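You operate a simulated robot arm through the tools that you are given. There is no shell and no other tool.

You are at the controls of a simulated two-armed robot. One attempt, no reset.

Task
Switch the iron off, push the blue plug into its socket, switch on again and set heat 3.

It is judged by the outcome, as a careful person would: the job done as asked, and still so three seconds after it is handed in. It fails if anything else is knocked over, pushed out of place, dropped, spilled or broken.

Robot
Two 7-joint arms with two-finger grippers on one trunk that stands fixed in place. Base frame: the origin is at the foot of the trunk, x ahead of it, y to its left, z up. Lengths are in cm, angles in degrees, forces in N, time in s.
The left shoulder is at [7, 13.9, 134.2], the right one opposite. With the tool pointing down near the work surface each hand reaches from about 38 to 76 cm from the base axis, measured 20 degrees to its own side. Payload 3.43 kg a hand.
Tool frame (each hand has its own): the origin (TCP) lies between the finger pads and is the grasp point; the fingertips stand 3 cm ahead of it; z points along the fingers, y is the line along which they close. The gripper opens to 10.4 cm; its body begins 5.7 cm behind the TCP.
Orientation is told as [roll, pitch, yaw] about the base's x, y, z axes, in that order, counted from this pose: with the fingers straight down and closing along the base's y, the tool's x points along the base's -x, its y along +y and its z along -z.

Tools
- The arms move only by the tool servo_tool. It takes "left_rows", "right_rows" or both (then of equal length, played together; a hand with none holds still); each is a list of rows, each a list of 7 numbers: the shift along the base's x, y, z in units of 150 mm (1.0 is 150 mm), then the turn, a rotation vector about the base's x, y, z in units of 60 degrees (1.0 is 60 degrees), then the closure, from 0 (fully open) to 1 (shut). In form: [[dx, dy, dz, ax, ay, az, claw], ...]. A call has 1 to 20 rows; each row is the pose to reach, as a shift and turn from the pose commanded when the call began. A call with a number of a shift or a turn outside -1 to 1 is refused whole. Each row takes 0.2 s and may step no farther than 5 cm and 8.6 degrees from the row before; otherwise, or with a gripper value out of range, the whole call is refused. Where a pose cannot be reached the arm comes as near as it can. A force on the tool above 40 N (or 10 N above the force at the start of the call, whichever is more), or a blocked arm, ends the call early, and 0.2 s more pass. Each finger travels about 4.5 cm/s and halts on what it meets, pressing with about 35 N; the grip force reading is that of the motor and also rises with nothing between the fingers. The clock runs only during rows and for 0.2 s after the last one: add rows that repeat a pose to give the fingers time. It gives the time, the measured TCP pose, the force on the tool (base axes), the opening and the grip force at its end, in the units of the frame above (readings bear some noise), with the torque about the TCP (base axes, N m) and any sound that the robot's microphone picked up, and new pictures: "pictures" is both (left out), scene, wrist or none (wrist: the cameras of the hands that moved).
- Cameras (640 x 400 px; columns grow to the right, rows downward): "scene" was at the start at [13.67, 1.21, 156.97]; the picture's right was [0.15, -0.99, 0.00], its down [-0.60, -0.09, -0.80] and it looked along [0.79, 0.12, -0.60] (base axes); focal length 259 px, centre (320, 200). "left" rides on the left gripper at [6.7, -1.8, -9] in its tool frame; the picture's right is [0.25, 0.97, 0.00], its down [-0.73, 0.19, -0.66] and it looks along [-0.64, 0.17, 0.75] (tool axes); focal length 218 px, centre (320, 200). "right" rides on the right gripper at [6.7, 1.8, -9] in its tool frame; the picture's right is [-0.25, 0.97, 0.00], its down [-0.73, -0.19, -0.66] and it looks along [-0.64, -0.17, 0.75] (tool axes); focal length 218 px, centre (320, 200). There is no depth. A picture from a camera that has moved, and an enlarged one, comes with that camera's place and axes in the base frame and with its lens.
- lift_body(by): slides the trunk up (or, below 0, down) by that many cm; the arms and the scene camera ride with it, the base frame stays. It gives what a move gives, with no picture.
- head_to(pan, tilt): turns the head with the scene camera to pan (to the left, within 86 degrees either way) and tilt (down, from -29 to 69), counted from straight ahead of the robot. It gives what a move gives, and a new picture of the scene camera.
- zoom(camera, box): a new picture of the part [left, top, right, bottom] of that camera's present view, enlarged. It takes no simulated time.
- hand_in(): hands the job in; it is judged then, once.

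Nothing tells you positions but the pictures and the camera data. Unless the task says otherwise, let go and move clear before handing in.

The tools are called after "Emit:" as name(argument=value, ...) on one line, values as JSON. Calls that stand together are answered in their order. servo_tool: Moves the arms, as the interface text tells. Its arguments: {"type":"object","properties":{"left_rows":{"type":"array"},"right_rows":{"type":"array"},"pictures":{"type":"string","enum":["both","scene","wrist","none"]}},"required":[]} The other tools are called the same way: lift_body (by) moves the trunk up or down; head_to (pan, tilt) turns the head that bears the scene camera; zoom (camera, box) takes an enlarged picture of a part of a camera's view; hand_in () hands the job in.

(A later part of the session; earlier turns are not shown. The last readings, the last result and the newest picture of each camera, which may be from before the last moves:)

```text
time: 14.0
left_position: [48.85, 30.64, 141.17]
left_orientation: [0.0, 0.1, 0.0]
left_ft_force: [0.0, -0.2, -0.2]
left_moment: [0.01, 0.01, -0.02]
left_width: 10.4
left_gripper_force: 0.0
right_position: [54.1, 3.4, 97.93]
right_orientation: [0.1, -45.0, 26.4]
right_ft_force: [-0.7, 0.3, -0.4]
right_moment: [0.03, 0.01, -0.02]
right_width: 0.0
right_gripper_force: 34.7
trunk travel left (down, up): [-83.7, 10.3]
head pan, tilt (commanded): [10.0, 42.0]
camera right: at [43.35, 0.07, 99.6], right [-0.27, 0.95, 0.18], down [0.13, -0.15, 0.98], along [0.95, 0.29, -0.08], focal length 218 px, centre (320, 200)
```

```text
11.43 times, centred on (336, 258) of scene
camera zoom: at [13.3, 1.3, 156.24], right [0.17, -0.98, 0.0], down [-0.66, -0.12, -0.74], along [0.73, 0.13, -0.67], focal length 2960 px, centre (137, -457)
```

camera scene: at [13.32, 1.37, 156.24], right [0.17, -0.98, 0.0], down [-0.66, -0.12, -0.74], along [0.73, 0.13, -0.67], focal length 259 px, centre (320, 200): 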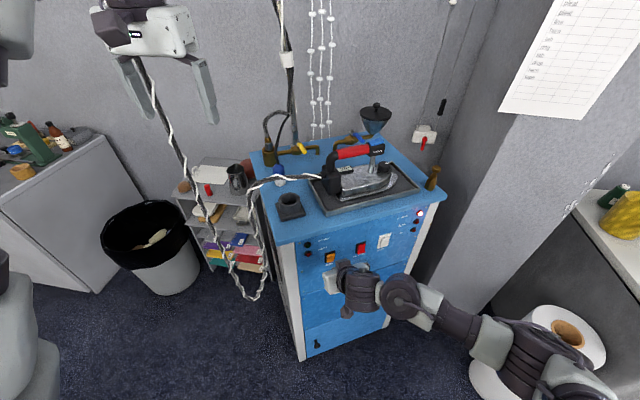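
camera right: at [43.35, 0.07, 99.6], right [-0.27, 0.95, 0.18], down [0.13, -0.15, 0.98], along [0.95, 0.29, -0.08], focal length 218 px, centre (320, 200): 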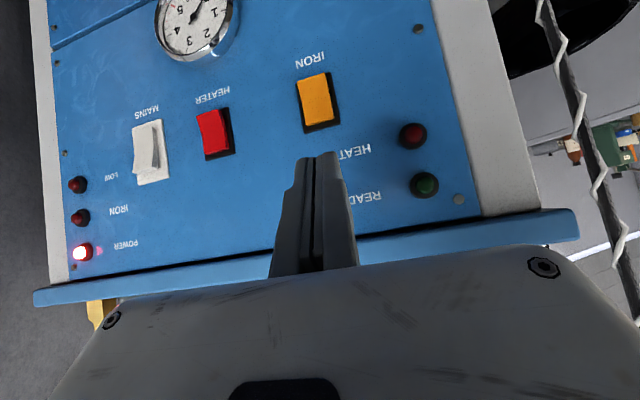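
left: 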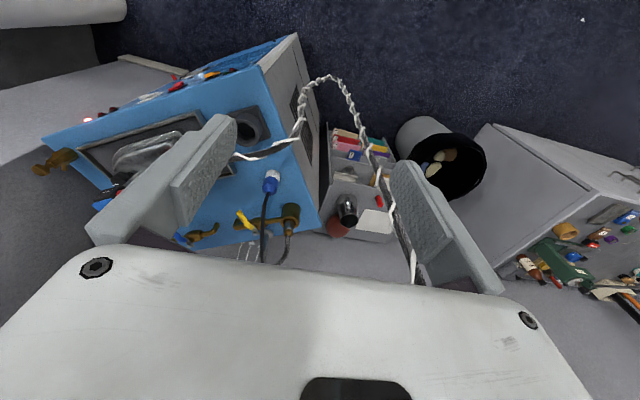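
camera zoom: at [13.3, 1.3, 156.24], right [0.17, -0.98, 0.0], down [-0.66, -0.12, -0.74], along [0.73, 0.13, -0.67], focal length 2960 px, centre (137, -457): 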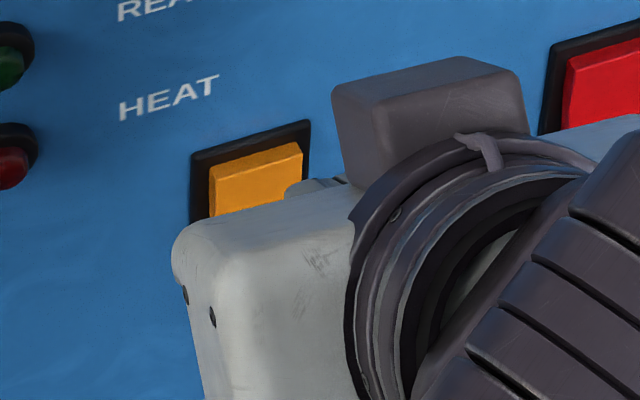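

I need a sharper look at the IRON rocker next to HEATER to judge its state.

Emit:
zoom(camera="right", box=[288, 62, 348, 142])

Emit:
zoom(camera="right", box=[188, 92, 248, 172])

Emit:
zoom(camera="right", box=[122, 108, 182, 192])

```text
5.00 times, centred on (318, 102) of right
camera zoom: at [43.35, 0.07, 99.6], right [-0.27, 0.95, 0.18], down [0.13, -0.15, 0.98], along [0.95, 0.29, -0.08], focal length 1091 px, centre (330, 690)
```

zoom: 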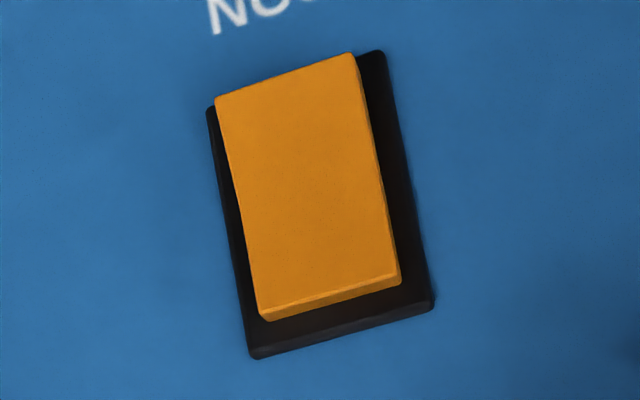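

```text
5.00 times, centred on (218, 132) of right
camera zoom: at [43.35, 0.07, 99.6], right [-0.27, 0.95, 0.18], down [0.13, -0.15, 0.98], along [0.95, 0.29, -0.08], focal length 1091 px, centre (830, 540)
```

zoom: 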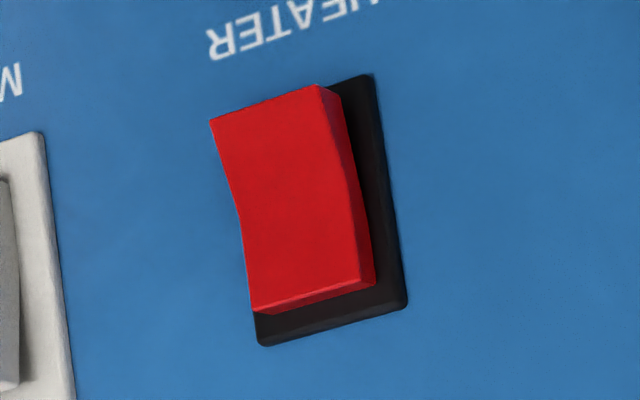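

```text
4.76 times, centred on (152, 150) of right
camera zoom: at [43.35, 0.07, 99.6], right [-0.27, 0.95, 0.18], down [0.13, -0.15, 0.98], along [0.95, 0.29, -0.08], focal length 1039 px, centre (1120, 438)
```

zoom: 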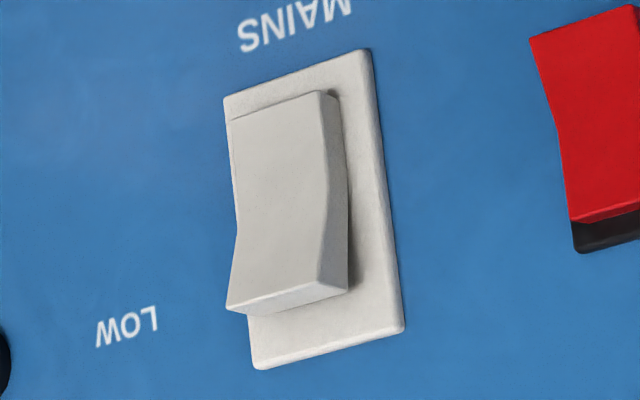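

IRON's rocker now looks like HEATER's (top pushed in). I'll move the hand down and aside for an unobstructed scene view to confirm.

Emit:
servo_tool(right_rows=[[-0.08, -0.1, -0.1, 0, 0, 0, 1], [-0.1, -0.2, -0.3, 0, 0, 0, 1], [-0.1, -0.35, -0.5, 0, 0, 0, 1], [-0.1, -0.5, -0.7, 0, 0, 0, 1], [-0.1, -0.65, -0.85, 0, 0, 0, 1], [-0.1, -0.65, -0.85, 0, 0, 0, 1]], pictures="scene")

Emit:
zoom(camera="scene", box=[320, 246, 342, 268])

Emit:
zoom(camera="scene", box=[295, 205, 435, 285])

```text
time: 15.4
left_position: [48.92, 30.76, 141.22]
left_orientation: [0.0, 0.0, 0.0]
left_ft_force: [0.1, 1.2, 0.9]
left_moment: [-0.03, -0.01, 0.0]
left_width: 10.41
left_gripper_force: 0.1
right_position: [52.73, -6.18, 85.04]
right_orientation: [0.1, -44.9, 26.4]
right_ft_force: [-0.9, -0.4, -0.7]
right_moment: [-0.02, 0.01, 0.0]
right_width: 0.01
right_gripper_force: 35.0
trunk travel left (down, up): [-83.7, 10.3]
head pan, tilt (commanded): [10.0, 42.0]
camera scene: at [13.34, 1.41, 156.23], right [0.17, -0.98, 0.0], down [-0.66, -0.12, -0.74], along [0.73, 0.13, -0.67], focal length 259 px, centre (320, 200)
```

scene: 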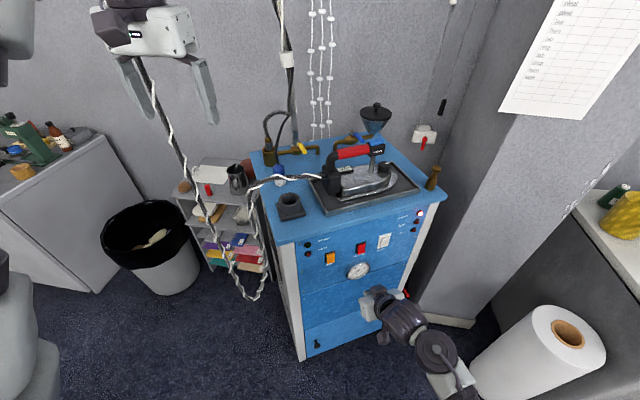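

```text
16.00 times, centred on (331, 257) of scene
camera zoom: at [13.34, 1.41, 156.23], right [0.17, -0.98, 0.0], down [-0.66, -0.12, -0.74], along [0.73, 0.13, -0.67], focal length 4144 px, centre (144, -712)
```

zoom: 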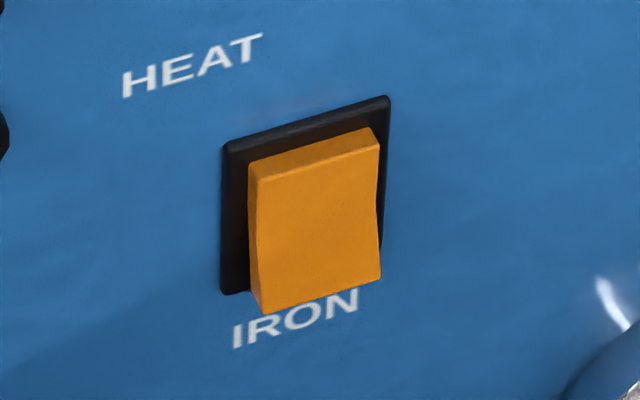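

```text
4.57 times, centred on (365, 245) of scene
camera zoom: at [13.34, 1.41, 156.23], right [0.17, -0.98, 0.0], down [-0.66, -0.12, -0.74], along [0.73, 0.13, -0.67], focal length 1184 px, centre (114, -6)
```

zoom: 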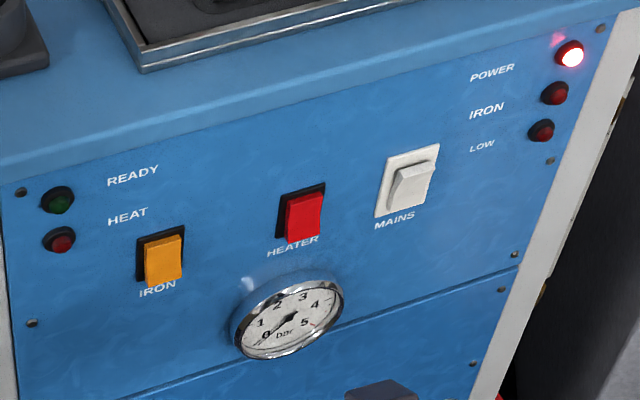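

IRON is now off (its rocker matches HEATER; POWER still lit). Next is the blue plug with the left hand, so I'll zoom to locate it, the cord and its surroundings precisely.

Emit:
zoom(camera="scene", box=[240, 130, 340, 220])

Emit:
zoom(camera="left", box=[200, 90, 340, 260])

```text
4.44 times, centred on (290, 175) of scene
camera zoom: at [13.34, 1.41, 156.23], right [0.17, -0.98, 0.0], down [-0.66, -0.12, -0.74], along [0.73, 0.13, -0.67], focal length 1151 px, centre (453, 311)
```

zoom: 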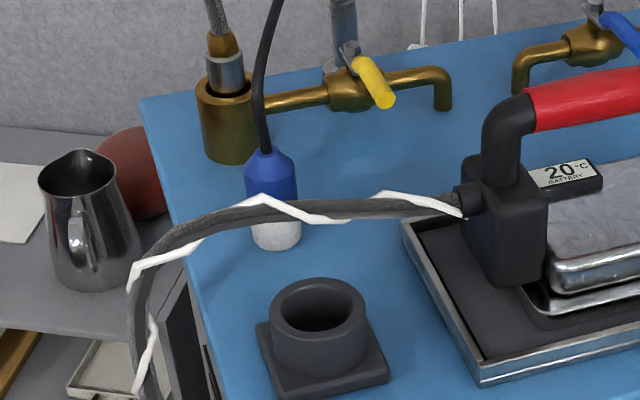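

```text
2.35 times, centred on (270, 175) of left
camera zoom: at [42.29, 28.78, 150.22], right [-0.25, 0.97, 0.0], down [0.73, 0.19, 0.66], along [0.64, 0.17, -0.75], focal length 514 px, centre (438, 259)
```

zoom: 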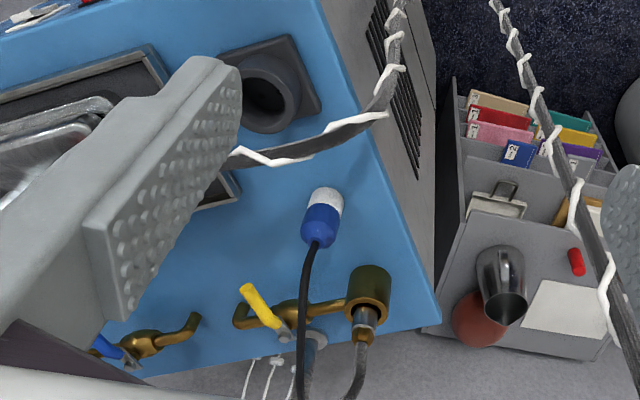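

The plug stands at about [75.5, 25.2], top at z≈112, deck at z≈104.7, its cable leaning back, and the iron's cord runs about 10 cm in front of it at z≈114. To clear that cord with the camera housing, I'll try turning the left hand around (camera on the far side), first testing the yaw in free air.

Emit:
servo_tool(left_rows=[[0.05, -0.08, 0, 0, 0, -0.14, 0], [0.1, -0.16, 0, 0, 0, -0.28, 0], [0.15, -0.24, 0, 0, 0, -0.42, 0], [0.2, -0.32, 0, 0, 0, -0.56, 0], [0.25, -0.4, 0, 0, 0, -0.7, 0], [0.3, -0.48, 0, 0, 0, -0.84, 0], [0.33, -0.54, 0, 0, 0, -0.98, 0], [0.33, -0.54, 0, 0, 0, -0.98, 0]], pictures="both")

```text
time: 17.2
left_position: [56.52, 18.24, 139.08]
left_orientation: [2.5, 0.6, -54.6]
left_ft_force: [0.3, -0.5, 0.0]
left_moment: [0.01, 0.02, 0.03]
left_width: 10.41
left_gripper_force: 0.1
left hand out of reach, approached as far as the arm can: row 6, 7, 8
right_position: [52.86, -6.39, 85.01]
right_orientation: [0.2, -44.9, 26.2]
right_ft_force: [-0.3, -0.4, 0.2]
right_moment: [0.03, 0.03, 0.01]
right_width: 0.0
right_gripper_force: 34.4
trunk travel left (down, up): [-83.7, 10.3]
head pan, tilt (commanded): [10.0, 42.0]
camera scene: at [13.38, 0.98, 156.24], right [0.17, -0.98, 0.0], down [-0.66, -0.11, -0.74], along [0.73, 0.13, -0.67], focal length 259 px, centre (320, 200)
camera left: at [51.02, 22.19, 148.09], right [0.64, 0.77, 0.05], down [0.56, -0.51, 0.66], along [0.53, -0.39, -0.75], focal length 218 px, centre (320, 200)
```

scene: 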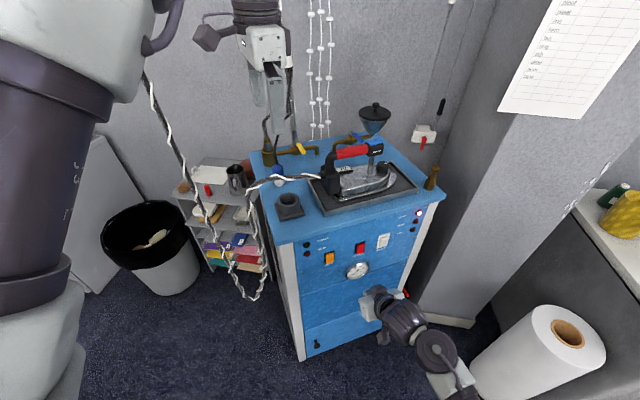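
left: 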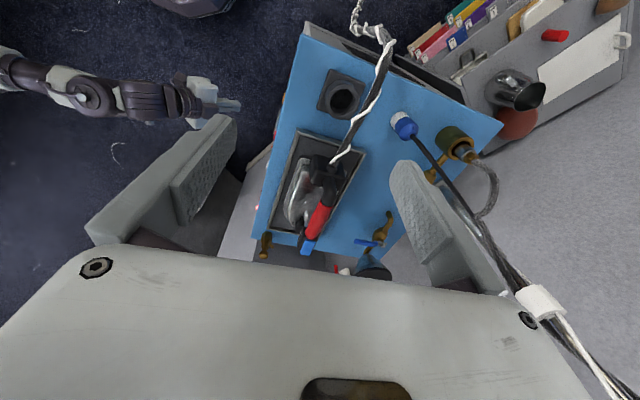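

Yaw hits a limit around -50°, so flipping that way isn't available. This view shows the deck from above nicely, so I'll zoom in here to pin down the plug, its cable and the cord better.

Emit:
zoom(camera="left", box=[320, 30, 520, 230])

Emit:
zoom(camera="left", box=[380, 90, 480, 180])

Emit:
zoom(camera="left", box=[260, 120, 400, 260])

```text
2.00 times, centred on (420, 130) of left
camera zoom: at [51.02, 22.19, 148.09], right [0.64, 0.77, 0.05], down [0.56, -0.51, 0.66], along [0.53, -0.39, -0.75], focal length 436 px, centre (120, 340)
```

zoom: 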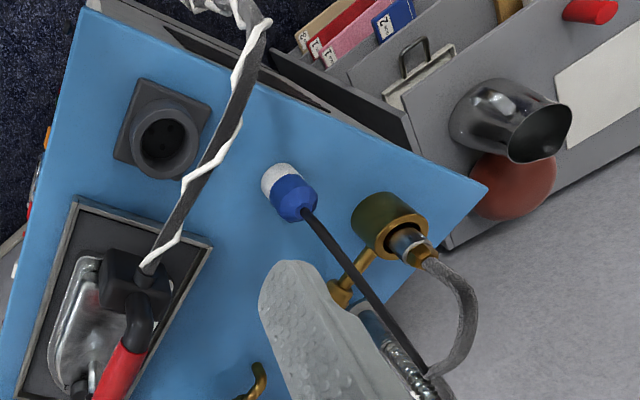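

```text
4.44 times, centred on (430, 135) of left
camera zoom: at [51.02, 22.19, 148.09], right [0.64, 0.77, 0.05], down [0.56, -0.51, 0.66], along [0.53, -0.39, -0.75], focal length 970 px, centre (-169, 489)
```

zoom: 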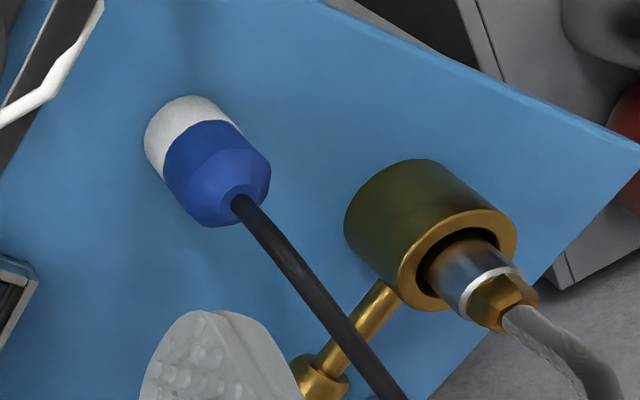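

```text
2.86 times, centred on (330, 190) of left
camera zoom: at [51.02, 22.19, 148.09], right [0.64, 0.77, 0.05], down [0.56, -0.51, 0.66], along [0.53, -0.39, -0.75], focal length 624 px, centre (291, 229)
```

zoom: 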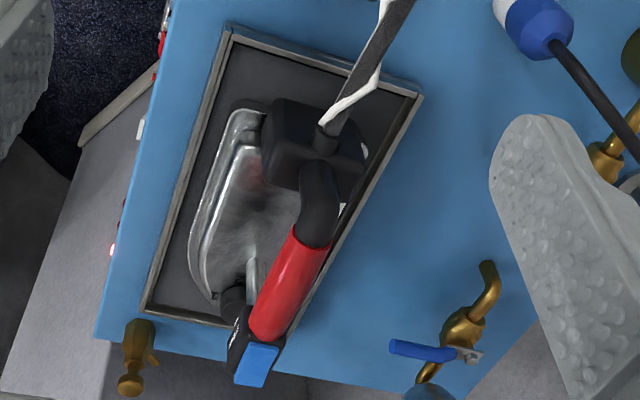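

The black square-based cup at the front-left may be a socket too; I'll zoom on it and on the plug base to see which is the plug's socket.

Emit:
zoom(camera="left", box=[370, 60, 430, 130])

Emit:
zoom(camera="left", box=[312, 62, 372, 128])

Emit:
zoom(camera="scene", box=[270, 185, 312, 225])

Emit:
zoom(camera="scene", box=[262, 160, 296, 192])

```text
5.71 times, centred on (400, 95) of left
camera zoom: at [51.02, 22.19, 148.09], right [0.64, 0.77, 0.05], down [0.56, -0.51, 0.66], along [0.53, -0.39, -0.75], focal length 1247 px, centre (-137, 800)
```

zoom: 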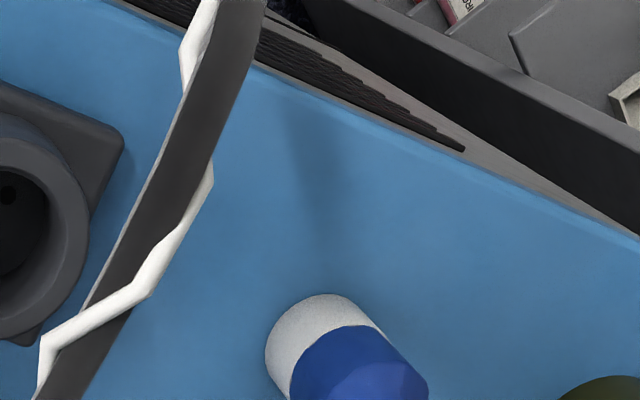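

```text
6.06 times, centred on (342, 95) of left
camera zoom: at [51.02, 22.19, 148.09], right [0.64, 0.77, 0.05], down [0.56, -0.51, 0.66], along [0.53, -0.39, -0.75], focal length 1323 px, centre (187, 836)
```

zoom: 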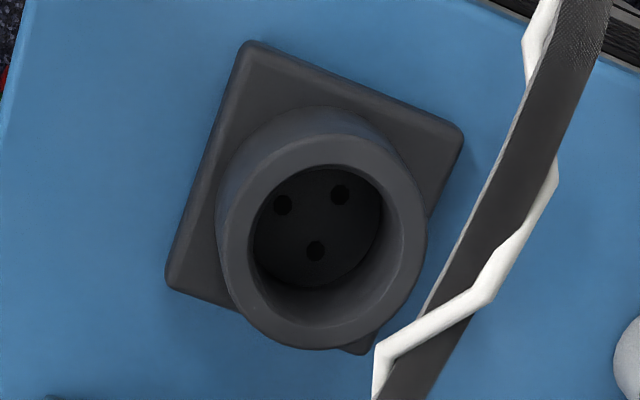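

```text
10.00 times, centred on (291, 205) of scene
camera zoom: at [13.38, 0.98, 156.24], right [0.17, -0.98, 0.0], down [-0.66, -0.11, -0.74], along [0.73, 0.13, -0.67], focal length 2590 px, centre (610, 150)
```

zoom: 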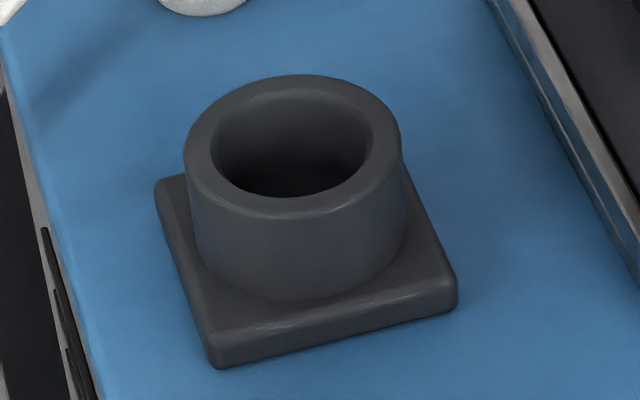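

```text
12.50 times, centred on (279, 176) of scene
camera zoom: at [13.38, 0.98, 156.24], right [0.17, -0.98, 0.0], down [-0.66, -0.11, -0.74], along [0.73, 0.13, -0.67], focal length 3238 px, centre (832, 500)
```

zoom: 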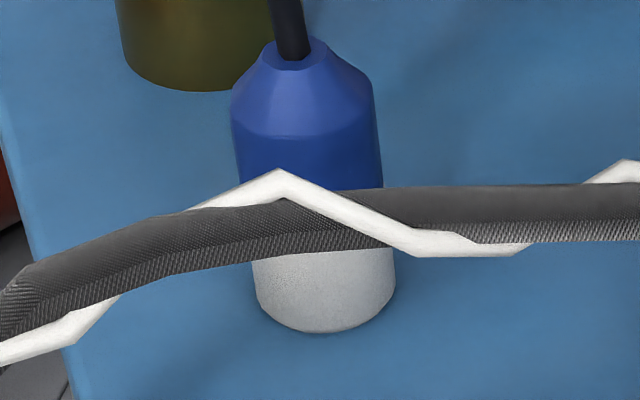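

The black cup has three pin holes: it is the plug's socket, at about [64.6, 18.9], rim z≈108, and the blue/white plug stands loose behind the iron cord at [75.5, 25.2]. So I must grip the plug, lift it over the cord (z≈115) and insert it; I'll turn the left hand so its fingers close parallel to the cord (yaw ≈ +39°) while moving toward the plug, staying high.

Emit:
servo_tool(left_rows=[[0.05, 0.02, 0.0, 0, 0, 0.125, 0.33], [0.1, 0.04, 0.0, 0, 0, 0.25, 0.33], [0.15, 0.06, 0.0, 0, 0, 0.375, 0.33], [0.2, 0.08, 0.0, 0, 0, 0.5, 0.33], [0.25, 0.1, 0.0, 0, 0, 0.625, 0.33], [0.3, 0.12, 0.0, 0, 0, 0.75, 0.33], [0.35, 0.14, 0.0, 0, 0, 0.875, 0.33], [0.4, 0.16, 0.0, 0, 0, 1.0, 0.33], [0.4, 0.16, 0.0, 0, 0, 1.0, 0.33]], pictures="both")

```text
time: 19.2
left_position: [57.45, 20.63, 137.28]
left_orientation: [2.2, -0.2, 4.5]
left_ft_force: [0.6, 0.0, 0.3]
left_moment: [0.0, -0.05, -0.01]
left_width: 6.97
left_gripper_force: 0.0
left hand out of reach, approached as far as the arm can: row 1, 2, 3, 4, 5, 6, 7, 8, 9
right_position: [52.87, -6.12, 85.1]
right_orientation: [0.0, -45.0, 26.3]
right_ft_force: [-0.9, 0.1, 0.4]
right_moment: [-0.03, -0.01, 0.02]
right_width: 0.0
right_gripper_force: 35.0
trunk travel left (down, up): [-83.7, 10.3]
head pan, tilt (commanded): [10.0, 42.0]
camera scene: at [13.28, 1.32, 156.24], right [0.17, -0.98, 0.0], down [-0.66, -0.12, -0.74], along [0.73, 0.13, -0.67], focal length 259 px, centre (320, 200)
camera left: at [50.96, 17.83, 146.22], right [-0.33, 0.94, 0.04], down [0.71, 0.22, 0.67], along [0.62, 0.24, -0.74], focal length 218 px, centre (320, 200)
```

scene: 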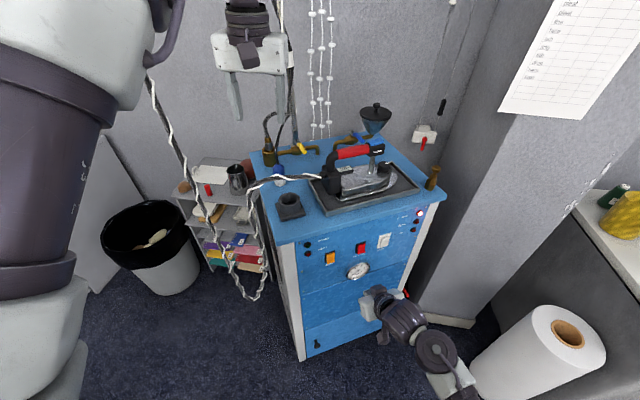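
left: 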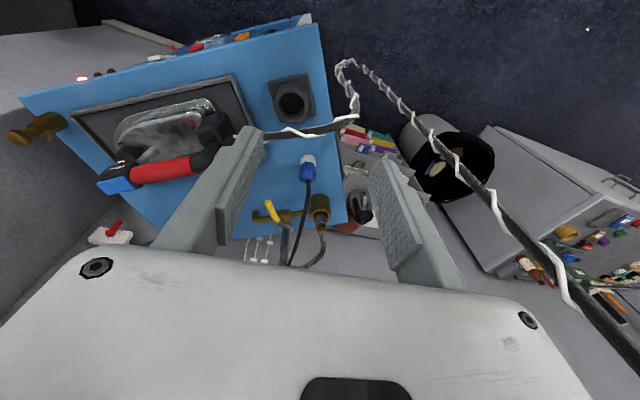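

The left hand can't reach the plug with a vertical tool while the wrist is this high; raising the trunk 10 cm plus a small forward tilt should solve it. I'll raise the trunk, then bring the left hand forward and down with about 12° tilt.

Emit:
lift_body(by=10)

```text
time: 20.5
left_position: [57.28, 20.74, 147.35]
left_orientation: [2.2, -0.4, 4.3]
left_ft_force: [-1.0, -0.8, -0.3]
left_moment: [0.02, 0.0, 0.02]
left_width: 6.98
left_gripper_force: 0.1
right_position: [52.63, -6.02, 95.02]
right_orientation: [0.0, -45.1, 26.4]
right_ft_force: [0.1, 0.2, -0.8]
right_moment: [-0.01, 0.02, -0.01]
right_width: 0.0
right_gripper_force: 34.8
trunk travel left (down, up): [-93.7, 0.3]
head pan, tilt (commanded): [10.0, 42.0]
```

Trunk is up. Now I'll move the left hand forward and down with a 12° forward tilt and 15° yaw, staying above the cord.

Emit:
servo_tool(left_rows=[[0.1, 0.02, -0.15, -0.001, -0.04, 0.036, 0.33], [0.2, 0.05, -0.3, -0.002, -0.08, 0.073, 0.33], [0.3, 0.08, -0.45, -0.003, -0.12, 0.11, 0.33], [0.4, 0.1, -0.6, -0.004, -0.16, 0.146, 0.33], [0.55, 0.12, -0.75, -0.004, -0.198, 0.182, 0.33], [0.68, 0.15, -0.85, -0.004, -0.198, 0.182, 0.33], [0.68, 0.15, -0.85, -0.004, -0.198, 0.182, 0.33]], pictures="both")

```text
time: 22.1
left_position: [67.5, 22.92, 134.55]
left_orientation: [-0.1, -12.2, 15.8]
left_ft_force: [-0.8, -1.1, 0.1]
left_moment: [0.0, -0.01, 0.02]
left_width: 6.95
left_gripper_force: 0.0
right_position: [52.82, -6.11, 95.18]
right_orientation: [0.1, -45.0, 26.4]
right_ft_force: [0.7, 0.2, -0.4]
right_moment: [0.03, 0.02, 0.0]
right_width: 0.01
right_gripper_force: 34.6
trunk travel left (down, up): [-93.7, 0.3]
head pan, tilt (commanded): [10.0, 42.0]
camera scene: at [13.23, 1.35, 166.25], right [0.17, -0.98, 0.0], down [-0.66, -0.12, -0.74], along [0.73, 0.13, -0.67], focal length 259 px, centre (320, 200)
camera left: at [59.95, 18.84, 142.11], right [-0.5, 0.86, -0.05], down [0.5, 0.34, 0.79], along [0.7, 0.37, -0.61], focal length 218 px, centre (320, 200)
```

scene: 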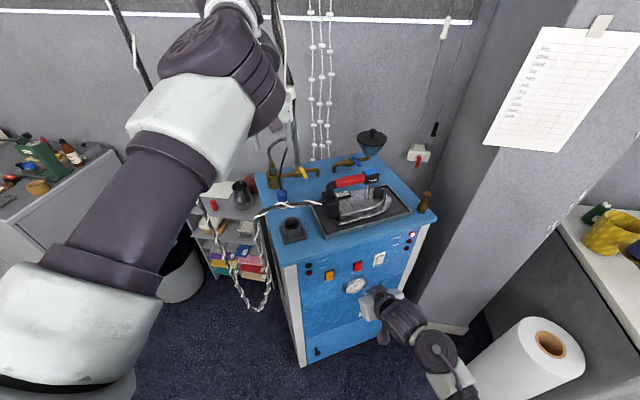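
left: 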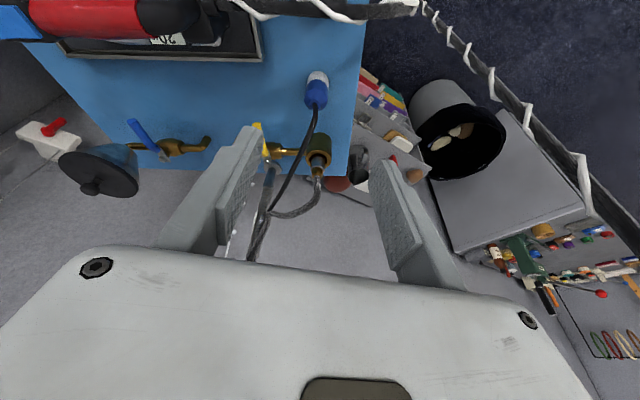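

Good, this is in reach with the correct tilt. I'll zoom in on the plug from here to refine its position before going over it.

Emit:
zoom(camera="left", box=[270, 50, 370, 130])

Emit:
zoom(camera="scene", box=[255, 165, 325, 245])

```text
5.00 times, centred on (320, 90) of left
camera zoom: at [59.95, 18.84, 142.11], right [-0.5, 0.86, -0.05], down [0.5, 0.34, 0.79], along [0.7, 0.37, -0.61], focal length 1091 px, centre (320, 750)
```

zoom: 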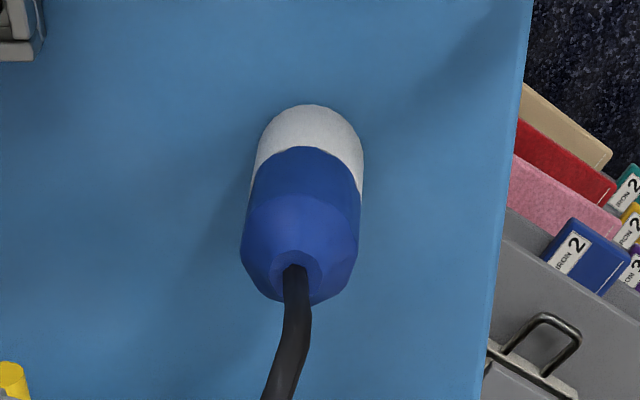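

```text
5.00 times, centred on (290, 205) of scene
camera zoom: at [13.23, 1.35, 166.25], right [0.17, -0.98, 0.0], down [-0.66, -0.12, -0.74], along [0.73, 0.13, -0.67], focal length 1295 px, centre (470, 175)
```

zoom: 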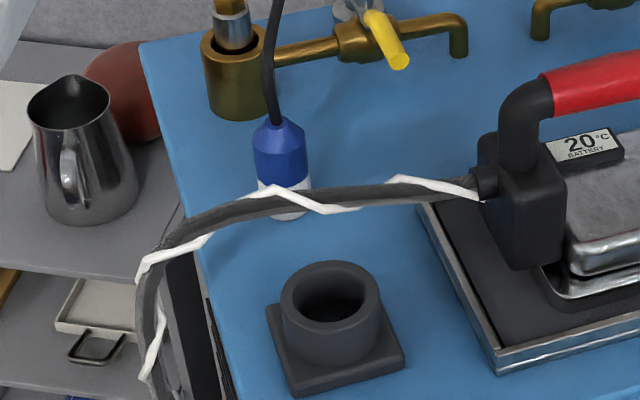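

The plug axis is at [75.55, 25.2], confirmed from both cameras. I'll move to directly above it, with tips still above its top.

Emit:
servo_tool(left_rows=[[0.12, 0.03, -0.1, 0, 0, 0, 0.33], [0.24, 0.07, -0.25, 0, 0, 0, 0.33], [0.36, 0.1, -0.42, 0, 0, 0, 0.33], [0.48, 0.13, -0.6, 0, 0, 0, 0.33], [0.52, 0.15, -0.78, 0, 0, 0, 0.33], [0.52, 0.15, -0.9, 0, 0, 0, 0.33], [0.52, 0.15, -0.9, 0, 0, 0, 0.33]], pictures="both")

Emit:
zoom(camera="left", box=[200, 80, 440, 280])

Emit:
zoom(camera="scene", box=[235, 130, 345, 245])

```text
time: 23.7
left_position: [73.61, 25.69, 121.89]
left_orientation: [-0.1, -12.0, 15.7]
left_ft_force: [-0.6, 0.1, -0.4]
left_moment: [0.04, -0.01, -0.02]
left_width: 6.98
left_gripper_force: 0.1
left hand out of reach, approached as far as the arm can: row 4, 5, 6, 7
right_position: [52.83, -6.15, 95.05]
right_orientation: [0.1, -45.0, 26.4]
right_ft_force: [0.7, 0.2, 1.3]
right_moment: [-0.01, -0.01, -0.03]
right_width: 0.0
right_gripper_force: 34.3
trunk travel left (down, up): [-93.7, 0.3]
head pan, tilt (commanded): [10.0, 42.0]
camera scene: at [13.35, 1.38, 166.23], right [0.17, -0.98, 0.0], down [-0.66, -0.12, -0.74], along [0.73, 0.13, -0.67], focal length 259 px, centre (320, 200)
camera left: at [66.05, 21.56, 129.31], right [-0.5, 0.87, -0.06], down [0.5, 0.34, 0.79], along [0.71, 0.37, -0.61], focal length 218 px, centre (320, 200)
```

scene: 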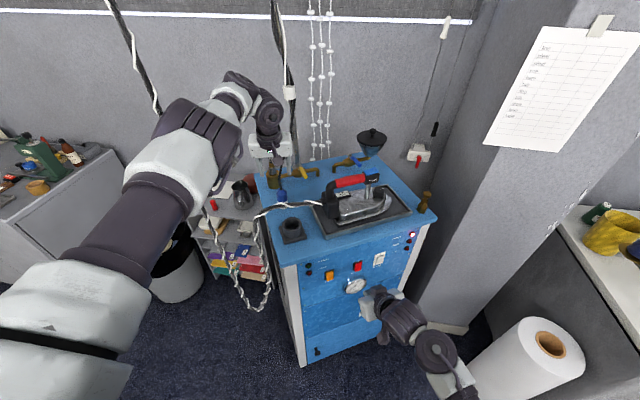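
left: 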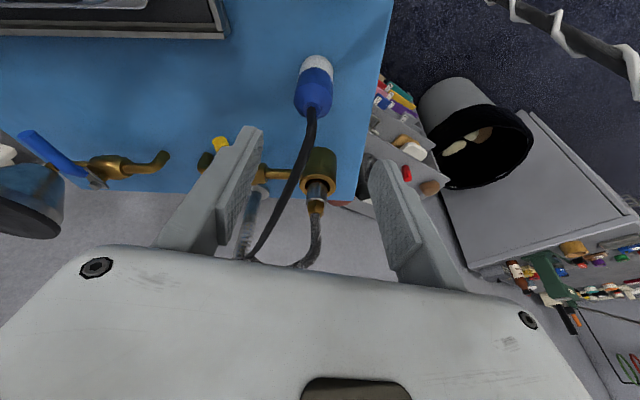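

```text
2.00 times, centred on (320, 180) of left
camera zoom: at [66.05, 21.56, 129.31], right [-0.5, 0.87, -0.06], down [0.5, 0.34, 0.79], along [0.71, 0.37, -0.61], focal length 436 px, centre (320, 240)
```

zoom: 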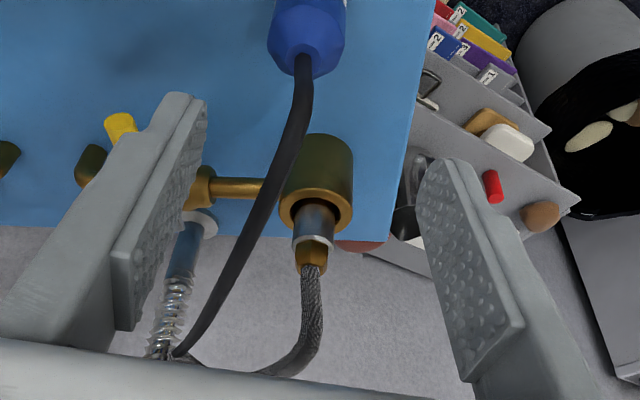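

```text
3.48 times, centred on (290, 188) of scene
camera zoom: at [13.35, 1.38, 166.23], right [0.17, -0.98, 0.0], down [-0.66, -0.12, -0.74], along [0.73, 0.13, -0.67], focal length 901 px, centre (424, 244)
```

zoom: 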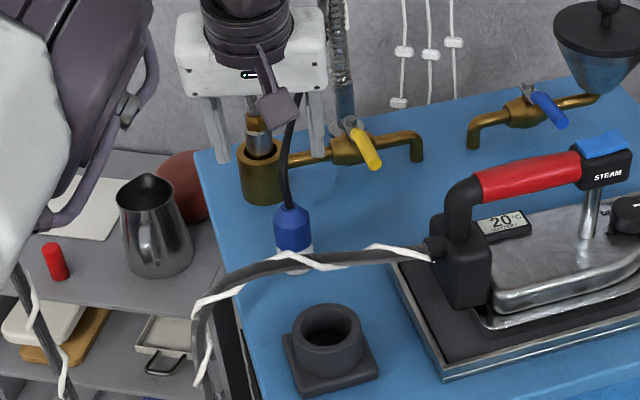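

The hand is about 1.5 cm short at this height but reach improves lower down. I'll descend toward the plug, pausing part-way to check alignment with the plug between the fingers.

Emit:
servo_tool(left_rows=[[0.03, -0.01, -0.12, 0, 0, 0, 0.33], [0.06, -0.02, -0.24, 0, 0, 0, 0.33], [0.1, -0.03, -0.36, 0, 0, 0, 0.33], [0.12, -0.033, -0.46, 0, 0, 0, 0.33], [0.12, -0.033, -0.46, 0, 0, 0, 0.33]], pictures="both")

Emit:
zoom(camera="left", box=[200, 80, 440, 280])

Emit:
zoom(camera="scene", box=[245, 130, 325, 230])

```text
time: 24.9
left_position: [73.34, 26.6, 115.56]
left_orientation: [-0.1, -12.0, 15.6]
left_ft_force: [0.6, 0.1, -0.4]
left_moment: [-0.01, -0.01, -0.03]
left_width: 7.0
left_gripper_force: 0.0
left hand out of reach, approached as far as the arm can: row 1, 2, 3, 4, 5
right_position: [52.72, -6.06, 95.1]
right_orientation: [-0.1, -45.0, 26.4]
right_ft_force: [-0.1, 0.0, 0.1]
right_moment: [0.01, 0.03, -0.03]
right_width: 0.0
right_gripper_force: 34.6
trunk travel left (down, up): [-93.7, 0.3]
head pan, tilt (commanded): [10.0, 42.0]
camera scene: at [13.31, 1.33, 166.24], right [0.17, -0.98, 0.0], down [-0.66, -0.12, -0.74], along [0.73, 0.13, -0.67], focal length 259 px, centre (320, 200)
camera left: at [65.88, 22.58, 123.05], right [-0.5, 0.87, -0.05], down [0.5, 0.34, 0.79], along [0.71, 0.37, -0.6], focal length 218 px, centre (320, 200)
```

scene: 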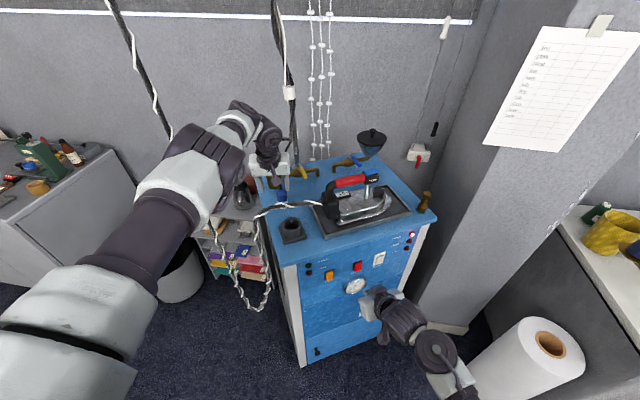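
left: 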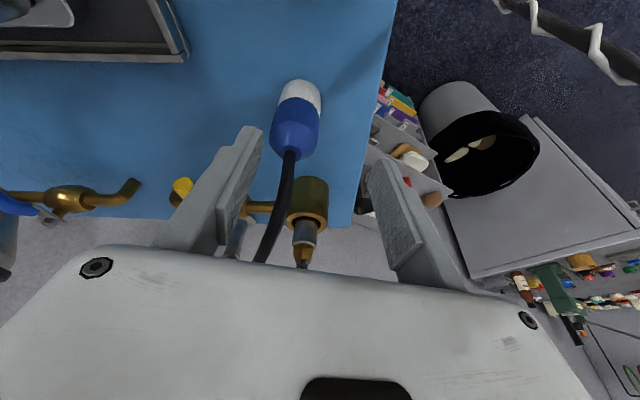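

```text
2.00 times, centred on (320, 180) of left
camera zoom: at [65.88, 22.58, 123.05], right [-0.5, 0.87, -0.05], down [0.5, 0.34, 0.79], along [0.71, 0.37, -0.6], focal length 436 px, centre (320, 240)
```

zoom: 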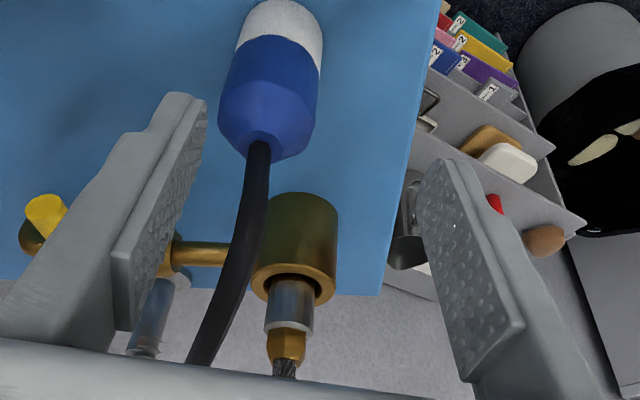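

```text
4.00 times, centred on (285, 180) of scene
camera zoom: at [13.31, 1.33, 166.24], right [0.17, -0.98, 0.0], down [-0.66, -0.12, -0.74], along [0.73, 0.13, -0.67], focal length 1036 px, centre (460, 280)
```

zoom: 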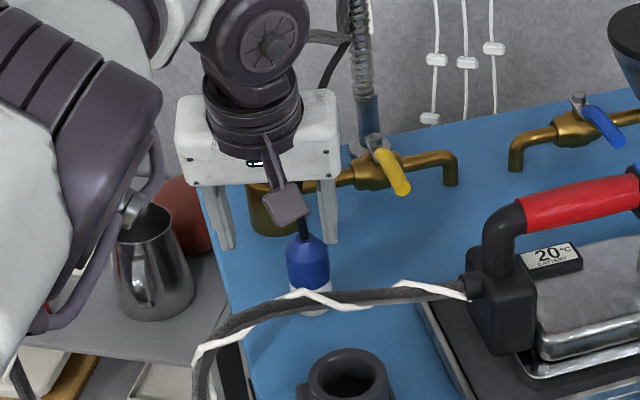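

The arm is at its stretch limit here because the raised shoulder is too far above the wrist. I'll lift and pull back slightly, then lower the trunk by 12 cm (best height for this reach) and use a bit more tilt.

Emit:
servo_tool(left_rows=[[-0.05, -0.03, 0.2, 0, 0, 0, 0.33], [-0.1, -0.06, 0.4, 0, 0, 0, 0.33], [-0.15, -0.08, 0.6, 0, 0, 0, 0.33], [-0.2, -0.1, 0.8, 0, 0, 0, 0.33], [-0.22, -0.1, 1.0, 0, 0, 0, 0.33], [-0.22, -0.1, 1.0, 0, 0, 0, 0.33]], pictures="none")

Emit:
lift_body(by=-12)

```text
time: 26.3
left_position: [70.09, 25.23, 130.61]
left_orientation: [-0.1, -11.9, 15.7]
left_ft_force: [-0.5, -0.2, 0.5]
left_moment: [0.02, 0.0, -0.01]
left_width: 6.99
left_gripper_force: 0.0
right_position: [52.88, -6.08, 95.0]
right_orientation: [0.0, -44.9, 26.4]
right_ft_force: [-1.2, -1.1, -0.3]
right_moment: [-0.03, 0.0, 0.01]
right_width: 0.0
right_gripper_force: 35.2
trunk travel left (down, up): [-93.7, 0.3]
head pan, tilt (commanded): [10.0, 42.0]
```

```text
time: 27.8
left_position: [70.16, 25.19, 118.6]
left_orientation: [-0.2, -11.9, 15.5]
left_ft_force: [-0.4, 0.6, 0.5]
left_moment: [0.0, 0.05, -0.01]
left_width: 6.96
left_gripper_force: 0.0
right_position: [52.83, -6.08, 82.97]
right_orientation: [0.0, -45.0, 26.5]
right_ft_force: [0.3, -0.4, -0.7]
right_moment: [-0.02, -0.01, 0.0]
right_width: 0.01
right_gripper_force: 34.4
trunk travel left (down, up): [-81.7, 12.3]
head pan, tilt (commanded): [10.0, 42.0]
```

Trunk is lowered and the left hand is at [70.2, 25.2, 118.6]. Now I'll tilt to 20°, yaw to -10°, and move over the plug top.

Emit:
servo_tool(left_rows=[[0.05, 0.0, 0.0, 0.0013, -0.027, -0.085, 0.33], [0.1, 0.0, -0.01, 0.0026, -0.054, -0.17, 0.33], [0.16, 0.003, -0.03, 0.0039, -0.082, -0.255, 0.33], [0.22, 0.005, -0.05, 0.0052, -0.109, -0.34, 0.33], [0.273, 0.007, -0.073, 0.0065, -0.136, -0.425, 0.33], [0.273, 0.007, -0.073, 0.0065, -0.136, -0.425, 0.33]], pictures="both")

Emit:
zoom(camera="left", box=[200, 60, 440, 280])

Emit:
zoom(camera="scene", box=[235, 100, 345, 220])

```text
time: 29.2
left_position: [74.19, 25.25, 117.41]
left_orientation: [-0.1, -20.2, -9.9]
left_ft_force: [0.4, -0.7, -0.2]
left_moment: [0.03, 0.0, 0.0]
left_width: 6.98
left_gripper_force: 0.0
right_position: [52.7, -6.2, 83.12]
right_orientation: [-0.1, -45.0, 26.3]
right_ft_force: [0.6, -0.6, 0.4]
right_moment: [-0.01, 0.03, 0.02]
right_width: 0.0
right_gripper_force: 35.0
trunk travel left (down, up): [-81.7, 12.3]
head pan, tilt (commanded): [10.0, 42.0]
camera scene: at [13.31, 1.34, 154.24], right [0.17, -0.98, 0.0], down [-0.66, -0.12, -0.74], along [0.73, 0.13, -0.67], focal length 259 px, centre (320, 200)
camera left: at [64.73, 25.0, 123.64], right [-0.07, 0.99, -0.09], down [0.49, 0.11, 0.87], along [0.87, 0.01, -0.49], focal length 218 px, centre (320, 200)
```

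scene: 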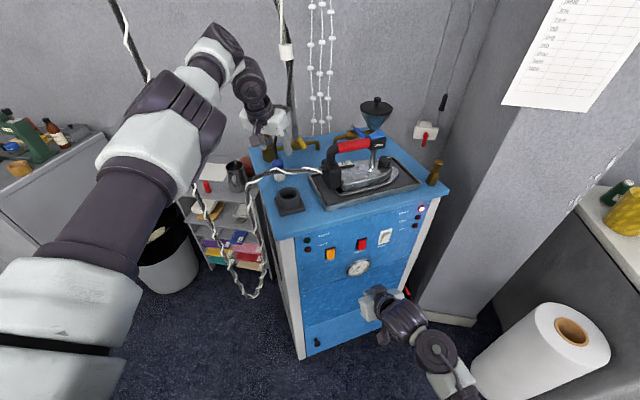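
left: 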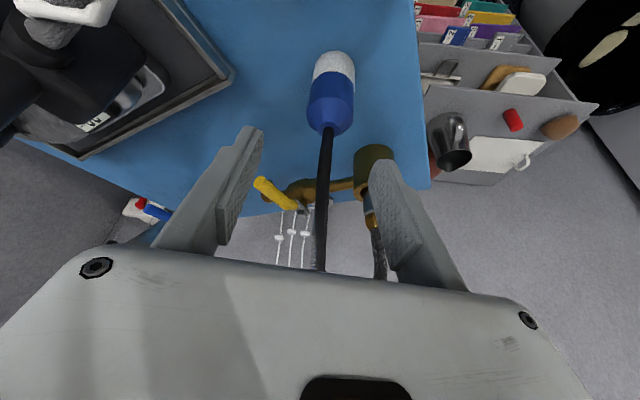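

```text
1.82 times, centred on (320, 170) of left
camera zoom: at [64.73, 25.0, 123.64], right [-0.07, 0.99, -0.09], down [0.49, 0.11, 0.87], along [0.87, 0.01, -0.49], focal length 397 px, centre (320, 254)
```

zoom: 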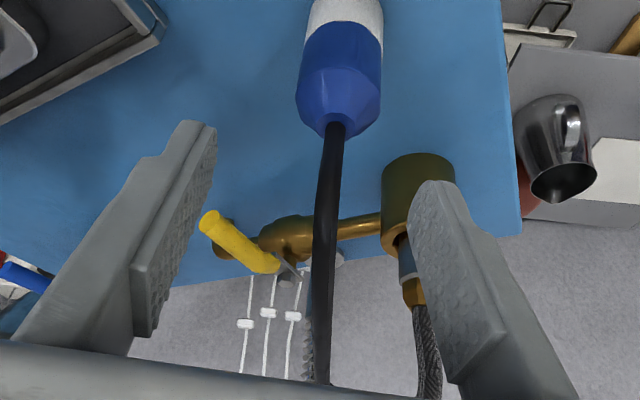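

```text
3.33 times, centred on (290, 160) of scene
camera zoom: at [13.31, 1.34, 154.24], right [0.17, -0.98, 0.0], down [-0.66, -0.12, -0.74], along [0.73, 0.13, -0.67], focal length 863 px, centre (420, 333)
```

zoom: 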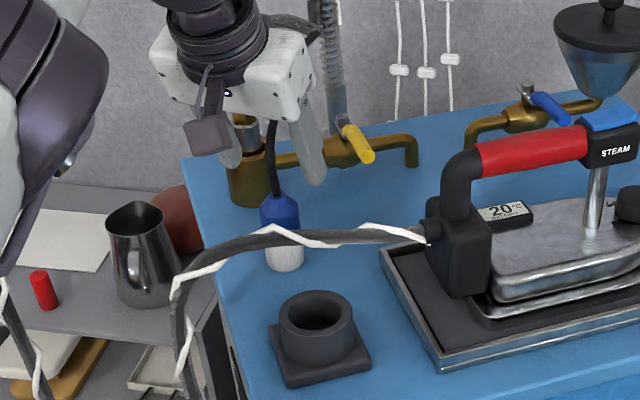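

The fingers straddle the plug well. I'll descend to the grip height (TCP about z=110.8, tips near 108).

Emit:
servo_tool(left_rows=[[0.02, 0.0, -0.1, 0, 0, 0, 0.33], [0.04, 0.0, -0.2, 0, 0, 0, 0.33], [0.06, 0.0, -0.3, 0, 0, 0, 0.33], [0.08, -0.003, -0.4, 0, 0, 0, 0.33], [0.083, -0.003, -0.44, 0, 0, 0, 0.33], [0.083, -0.003, -0.44, 0, 0, 0, 0.33]], pictures="both")

Emit:
zoom(camera="left", box=[200, 60, 440, 280])

Emit:
zoom(camera="scene", box=[235, 110, 325, 220])

```text
time: 30.6
left_position: [75.46, 25.13, 110.77]
left_orientation: [-0.2, -20.0, -9.8]
left_ft_force: [0.0, -0.8, -0.1]
left_moment: [0.0, 0.02, 0.02]
left_width: 6.98
left_gripper_force: 0.0
right_position: [52.86, -6.16, 83.05]
right_orientation: [0.1, -45.0, 26.5]
right_ft_force: [-0.1, 0.5, 0.3]
right_moment: [0.01, 0.02, -0.06]
right_width: 0.0
right_gripper_force: 35.0
trunk travel left (down, up): [-81.7, 12.3]
head pan, tilt (commanded): [10.0, 42.0]
camera scene: at [13.31, 1.36, 154.24], right [0.17, -0.98, 0.0], down [-0.66, -0.12, -0.74], along [0.73, 0.13, -0.67], focal length 259 px, centre (320, 200)
camera left: at [65.98, 24.87, 116.98], right [-0.07, 0.99, -0.09], down [0.49, 0.11, 0.87], along [0.87, 0.01, -0.49], focal length 218 px, centre (320, 200)
```

scene: 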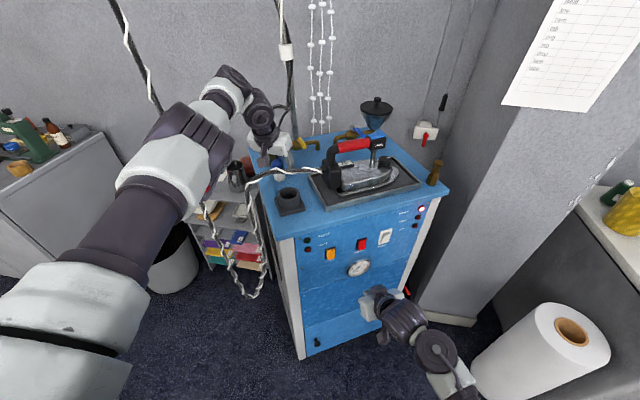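
left: 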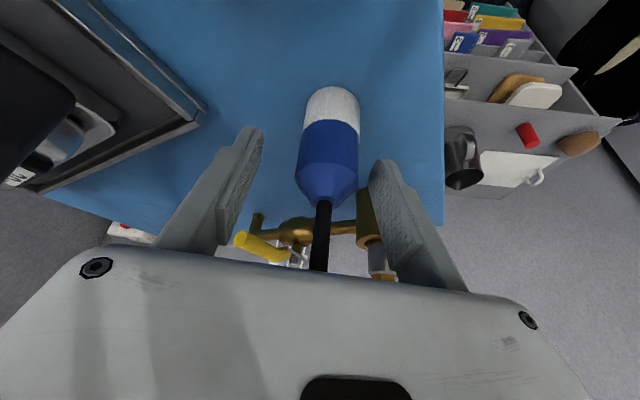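

```text
1.82 times, centred on (320, 170) of left
camera zoom: at [65.98, 24.87, 116.98], right [-0.07, 0.99, -0.09], down [0.49, 0.11, 0.87], along [0.87, 0.01, -0.49], focal length 397 px, centre (320, 254)
```

zoom: 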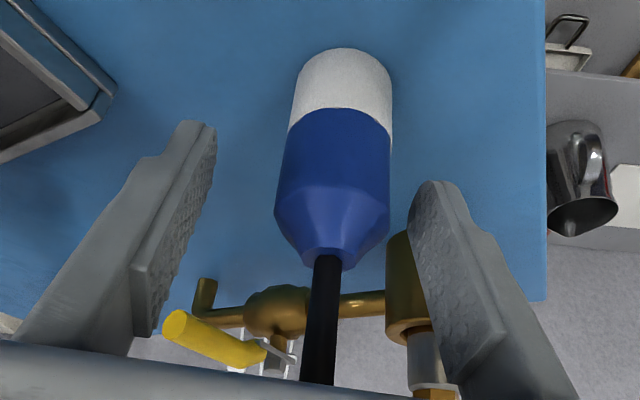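

```text
3.64 times, centred on (280, 165) of scene
camera zoom: at [13.31, 1.36, 154.24], right [0.17, -0.98, 0.0], down [-0.66, -0.12, -0.74], along [0.73, 0.13, -0.67], focal length 942 px, centre (466, 327)
```

zoom: 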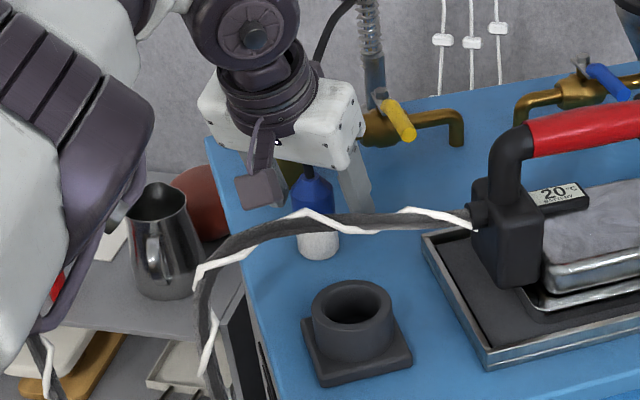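

The plug is centred between the fingers and the camera box clears the cord. I'll nudge back 4 mm to centre the pads on it, then close the gripper.

Emit:
servo_tool(left_rows=[[-0.027, 0.003, 0, 0, 0, 0, 0.33], [-0.027, 0.003, 0, 0, 0, 0, 0.5], [-0.027, 0.003, 0, 0, 0, 0, 0.65], [-0.027, 0.003, 0, 0, 0, 0, 0.8], [-0.027, 0.003, 0, 0, 0, 0, 1], [-0.027, 0.003, 0, 0, 0, 0, 1], [-0.027, 0.003, 0, 0, 0, 0, 1], [-0.027, 0.003, 0, 0, 0, 0, 1]], pictures="both")

Emit:
zoom(camera="left", box=[200, 60, 440, 280])

```text
time: 32.4
left_position: [74.98, 25.2, 110.78]
left_orientation: [-0.1, -20.0, -9.9]
left_ft_force: [-0.3, -1.1, 0.5]
left_moment: [0.02, 0.02, 0.03]
left_width: 3.45
left_gripper_force: 34.9
right_position: [52.65, -6.13, 83.0]
right_orientation: [0.1, -45.0, 26.4]
right_ft_force: [0.4, 0.3, -0.2]
right_moment: [0.0, 0.0, -0.02]
right_width: 0.0
right_gripper_force: 34.6
trunk travel left (down, up): [-81.7, 12.3]
head pan, tilt (commanded): [10.0, 42.0]
camera scene: at [13.34, 1.37, 154.23], right [0.17, -0.98, 0.0], down [-0.66, -0.12, -0.74], along [0.73, 0.13, -0.67], focal length 259 px, centre (320, 200)
camera left: at [65.61, 24.93, 116.94], right [-0.07, 0.99, -0.09], down [0.49, 0.11, 0.87], along [0.87, 0.01, -0.49], focal length 218 px, centre (320, 200)
```

scene: 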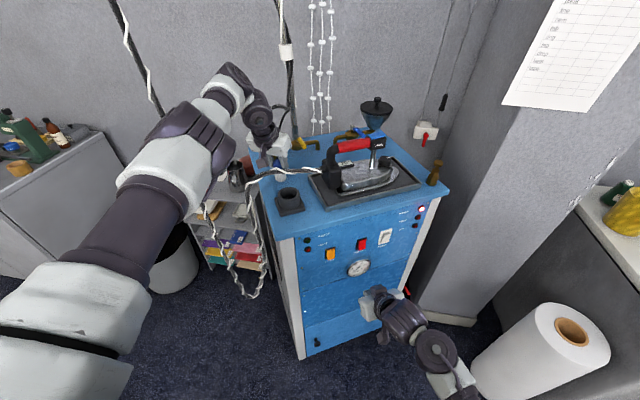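
left: 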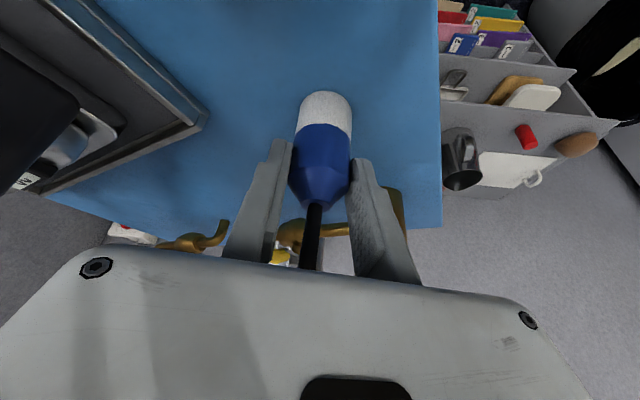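

```text
1.82 times, centred on (320, 170) of left
camera zoom: at [65.61, 24.93, 116.94], right [-0.07, 0.99, -0.09], down [0.49, 0.11, 0.87], along [0.87, 0.01, -0.49], focal length 397 px, centre (320, 254)
```

zoom: 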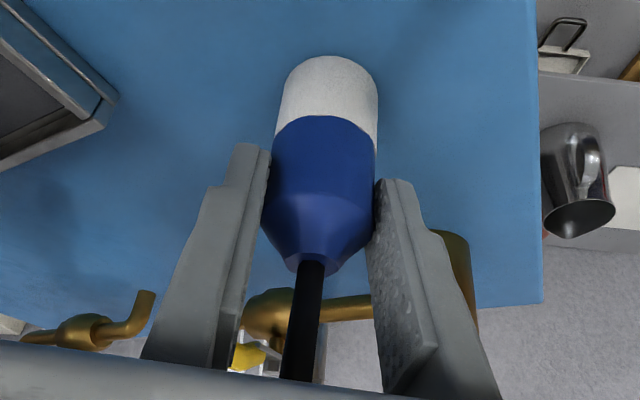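

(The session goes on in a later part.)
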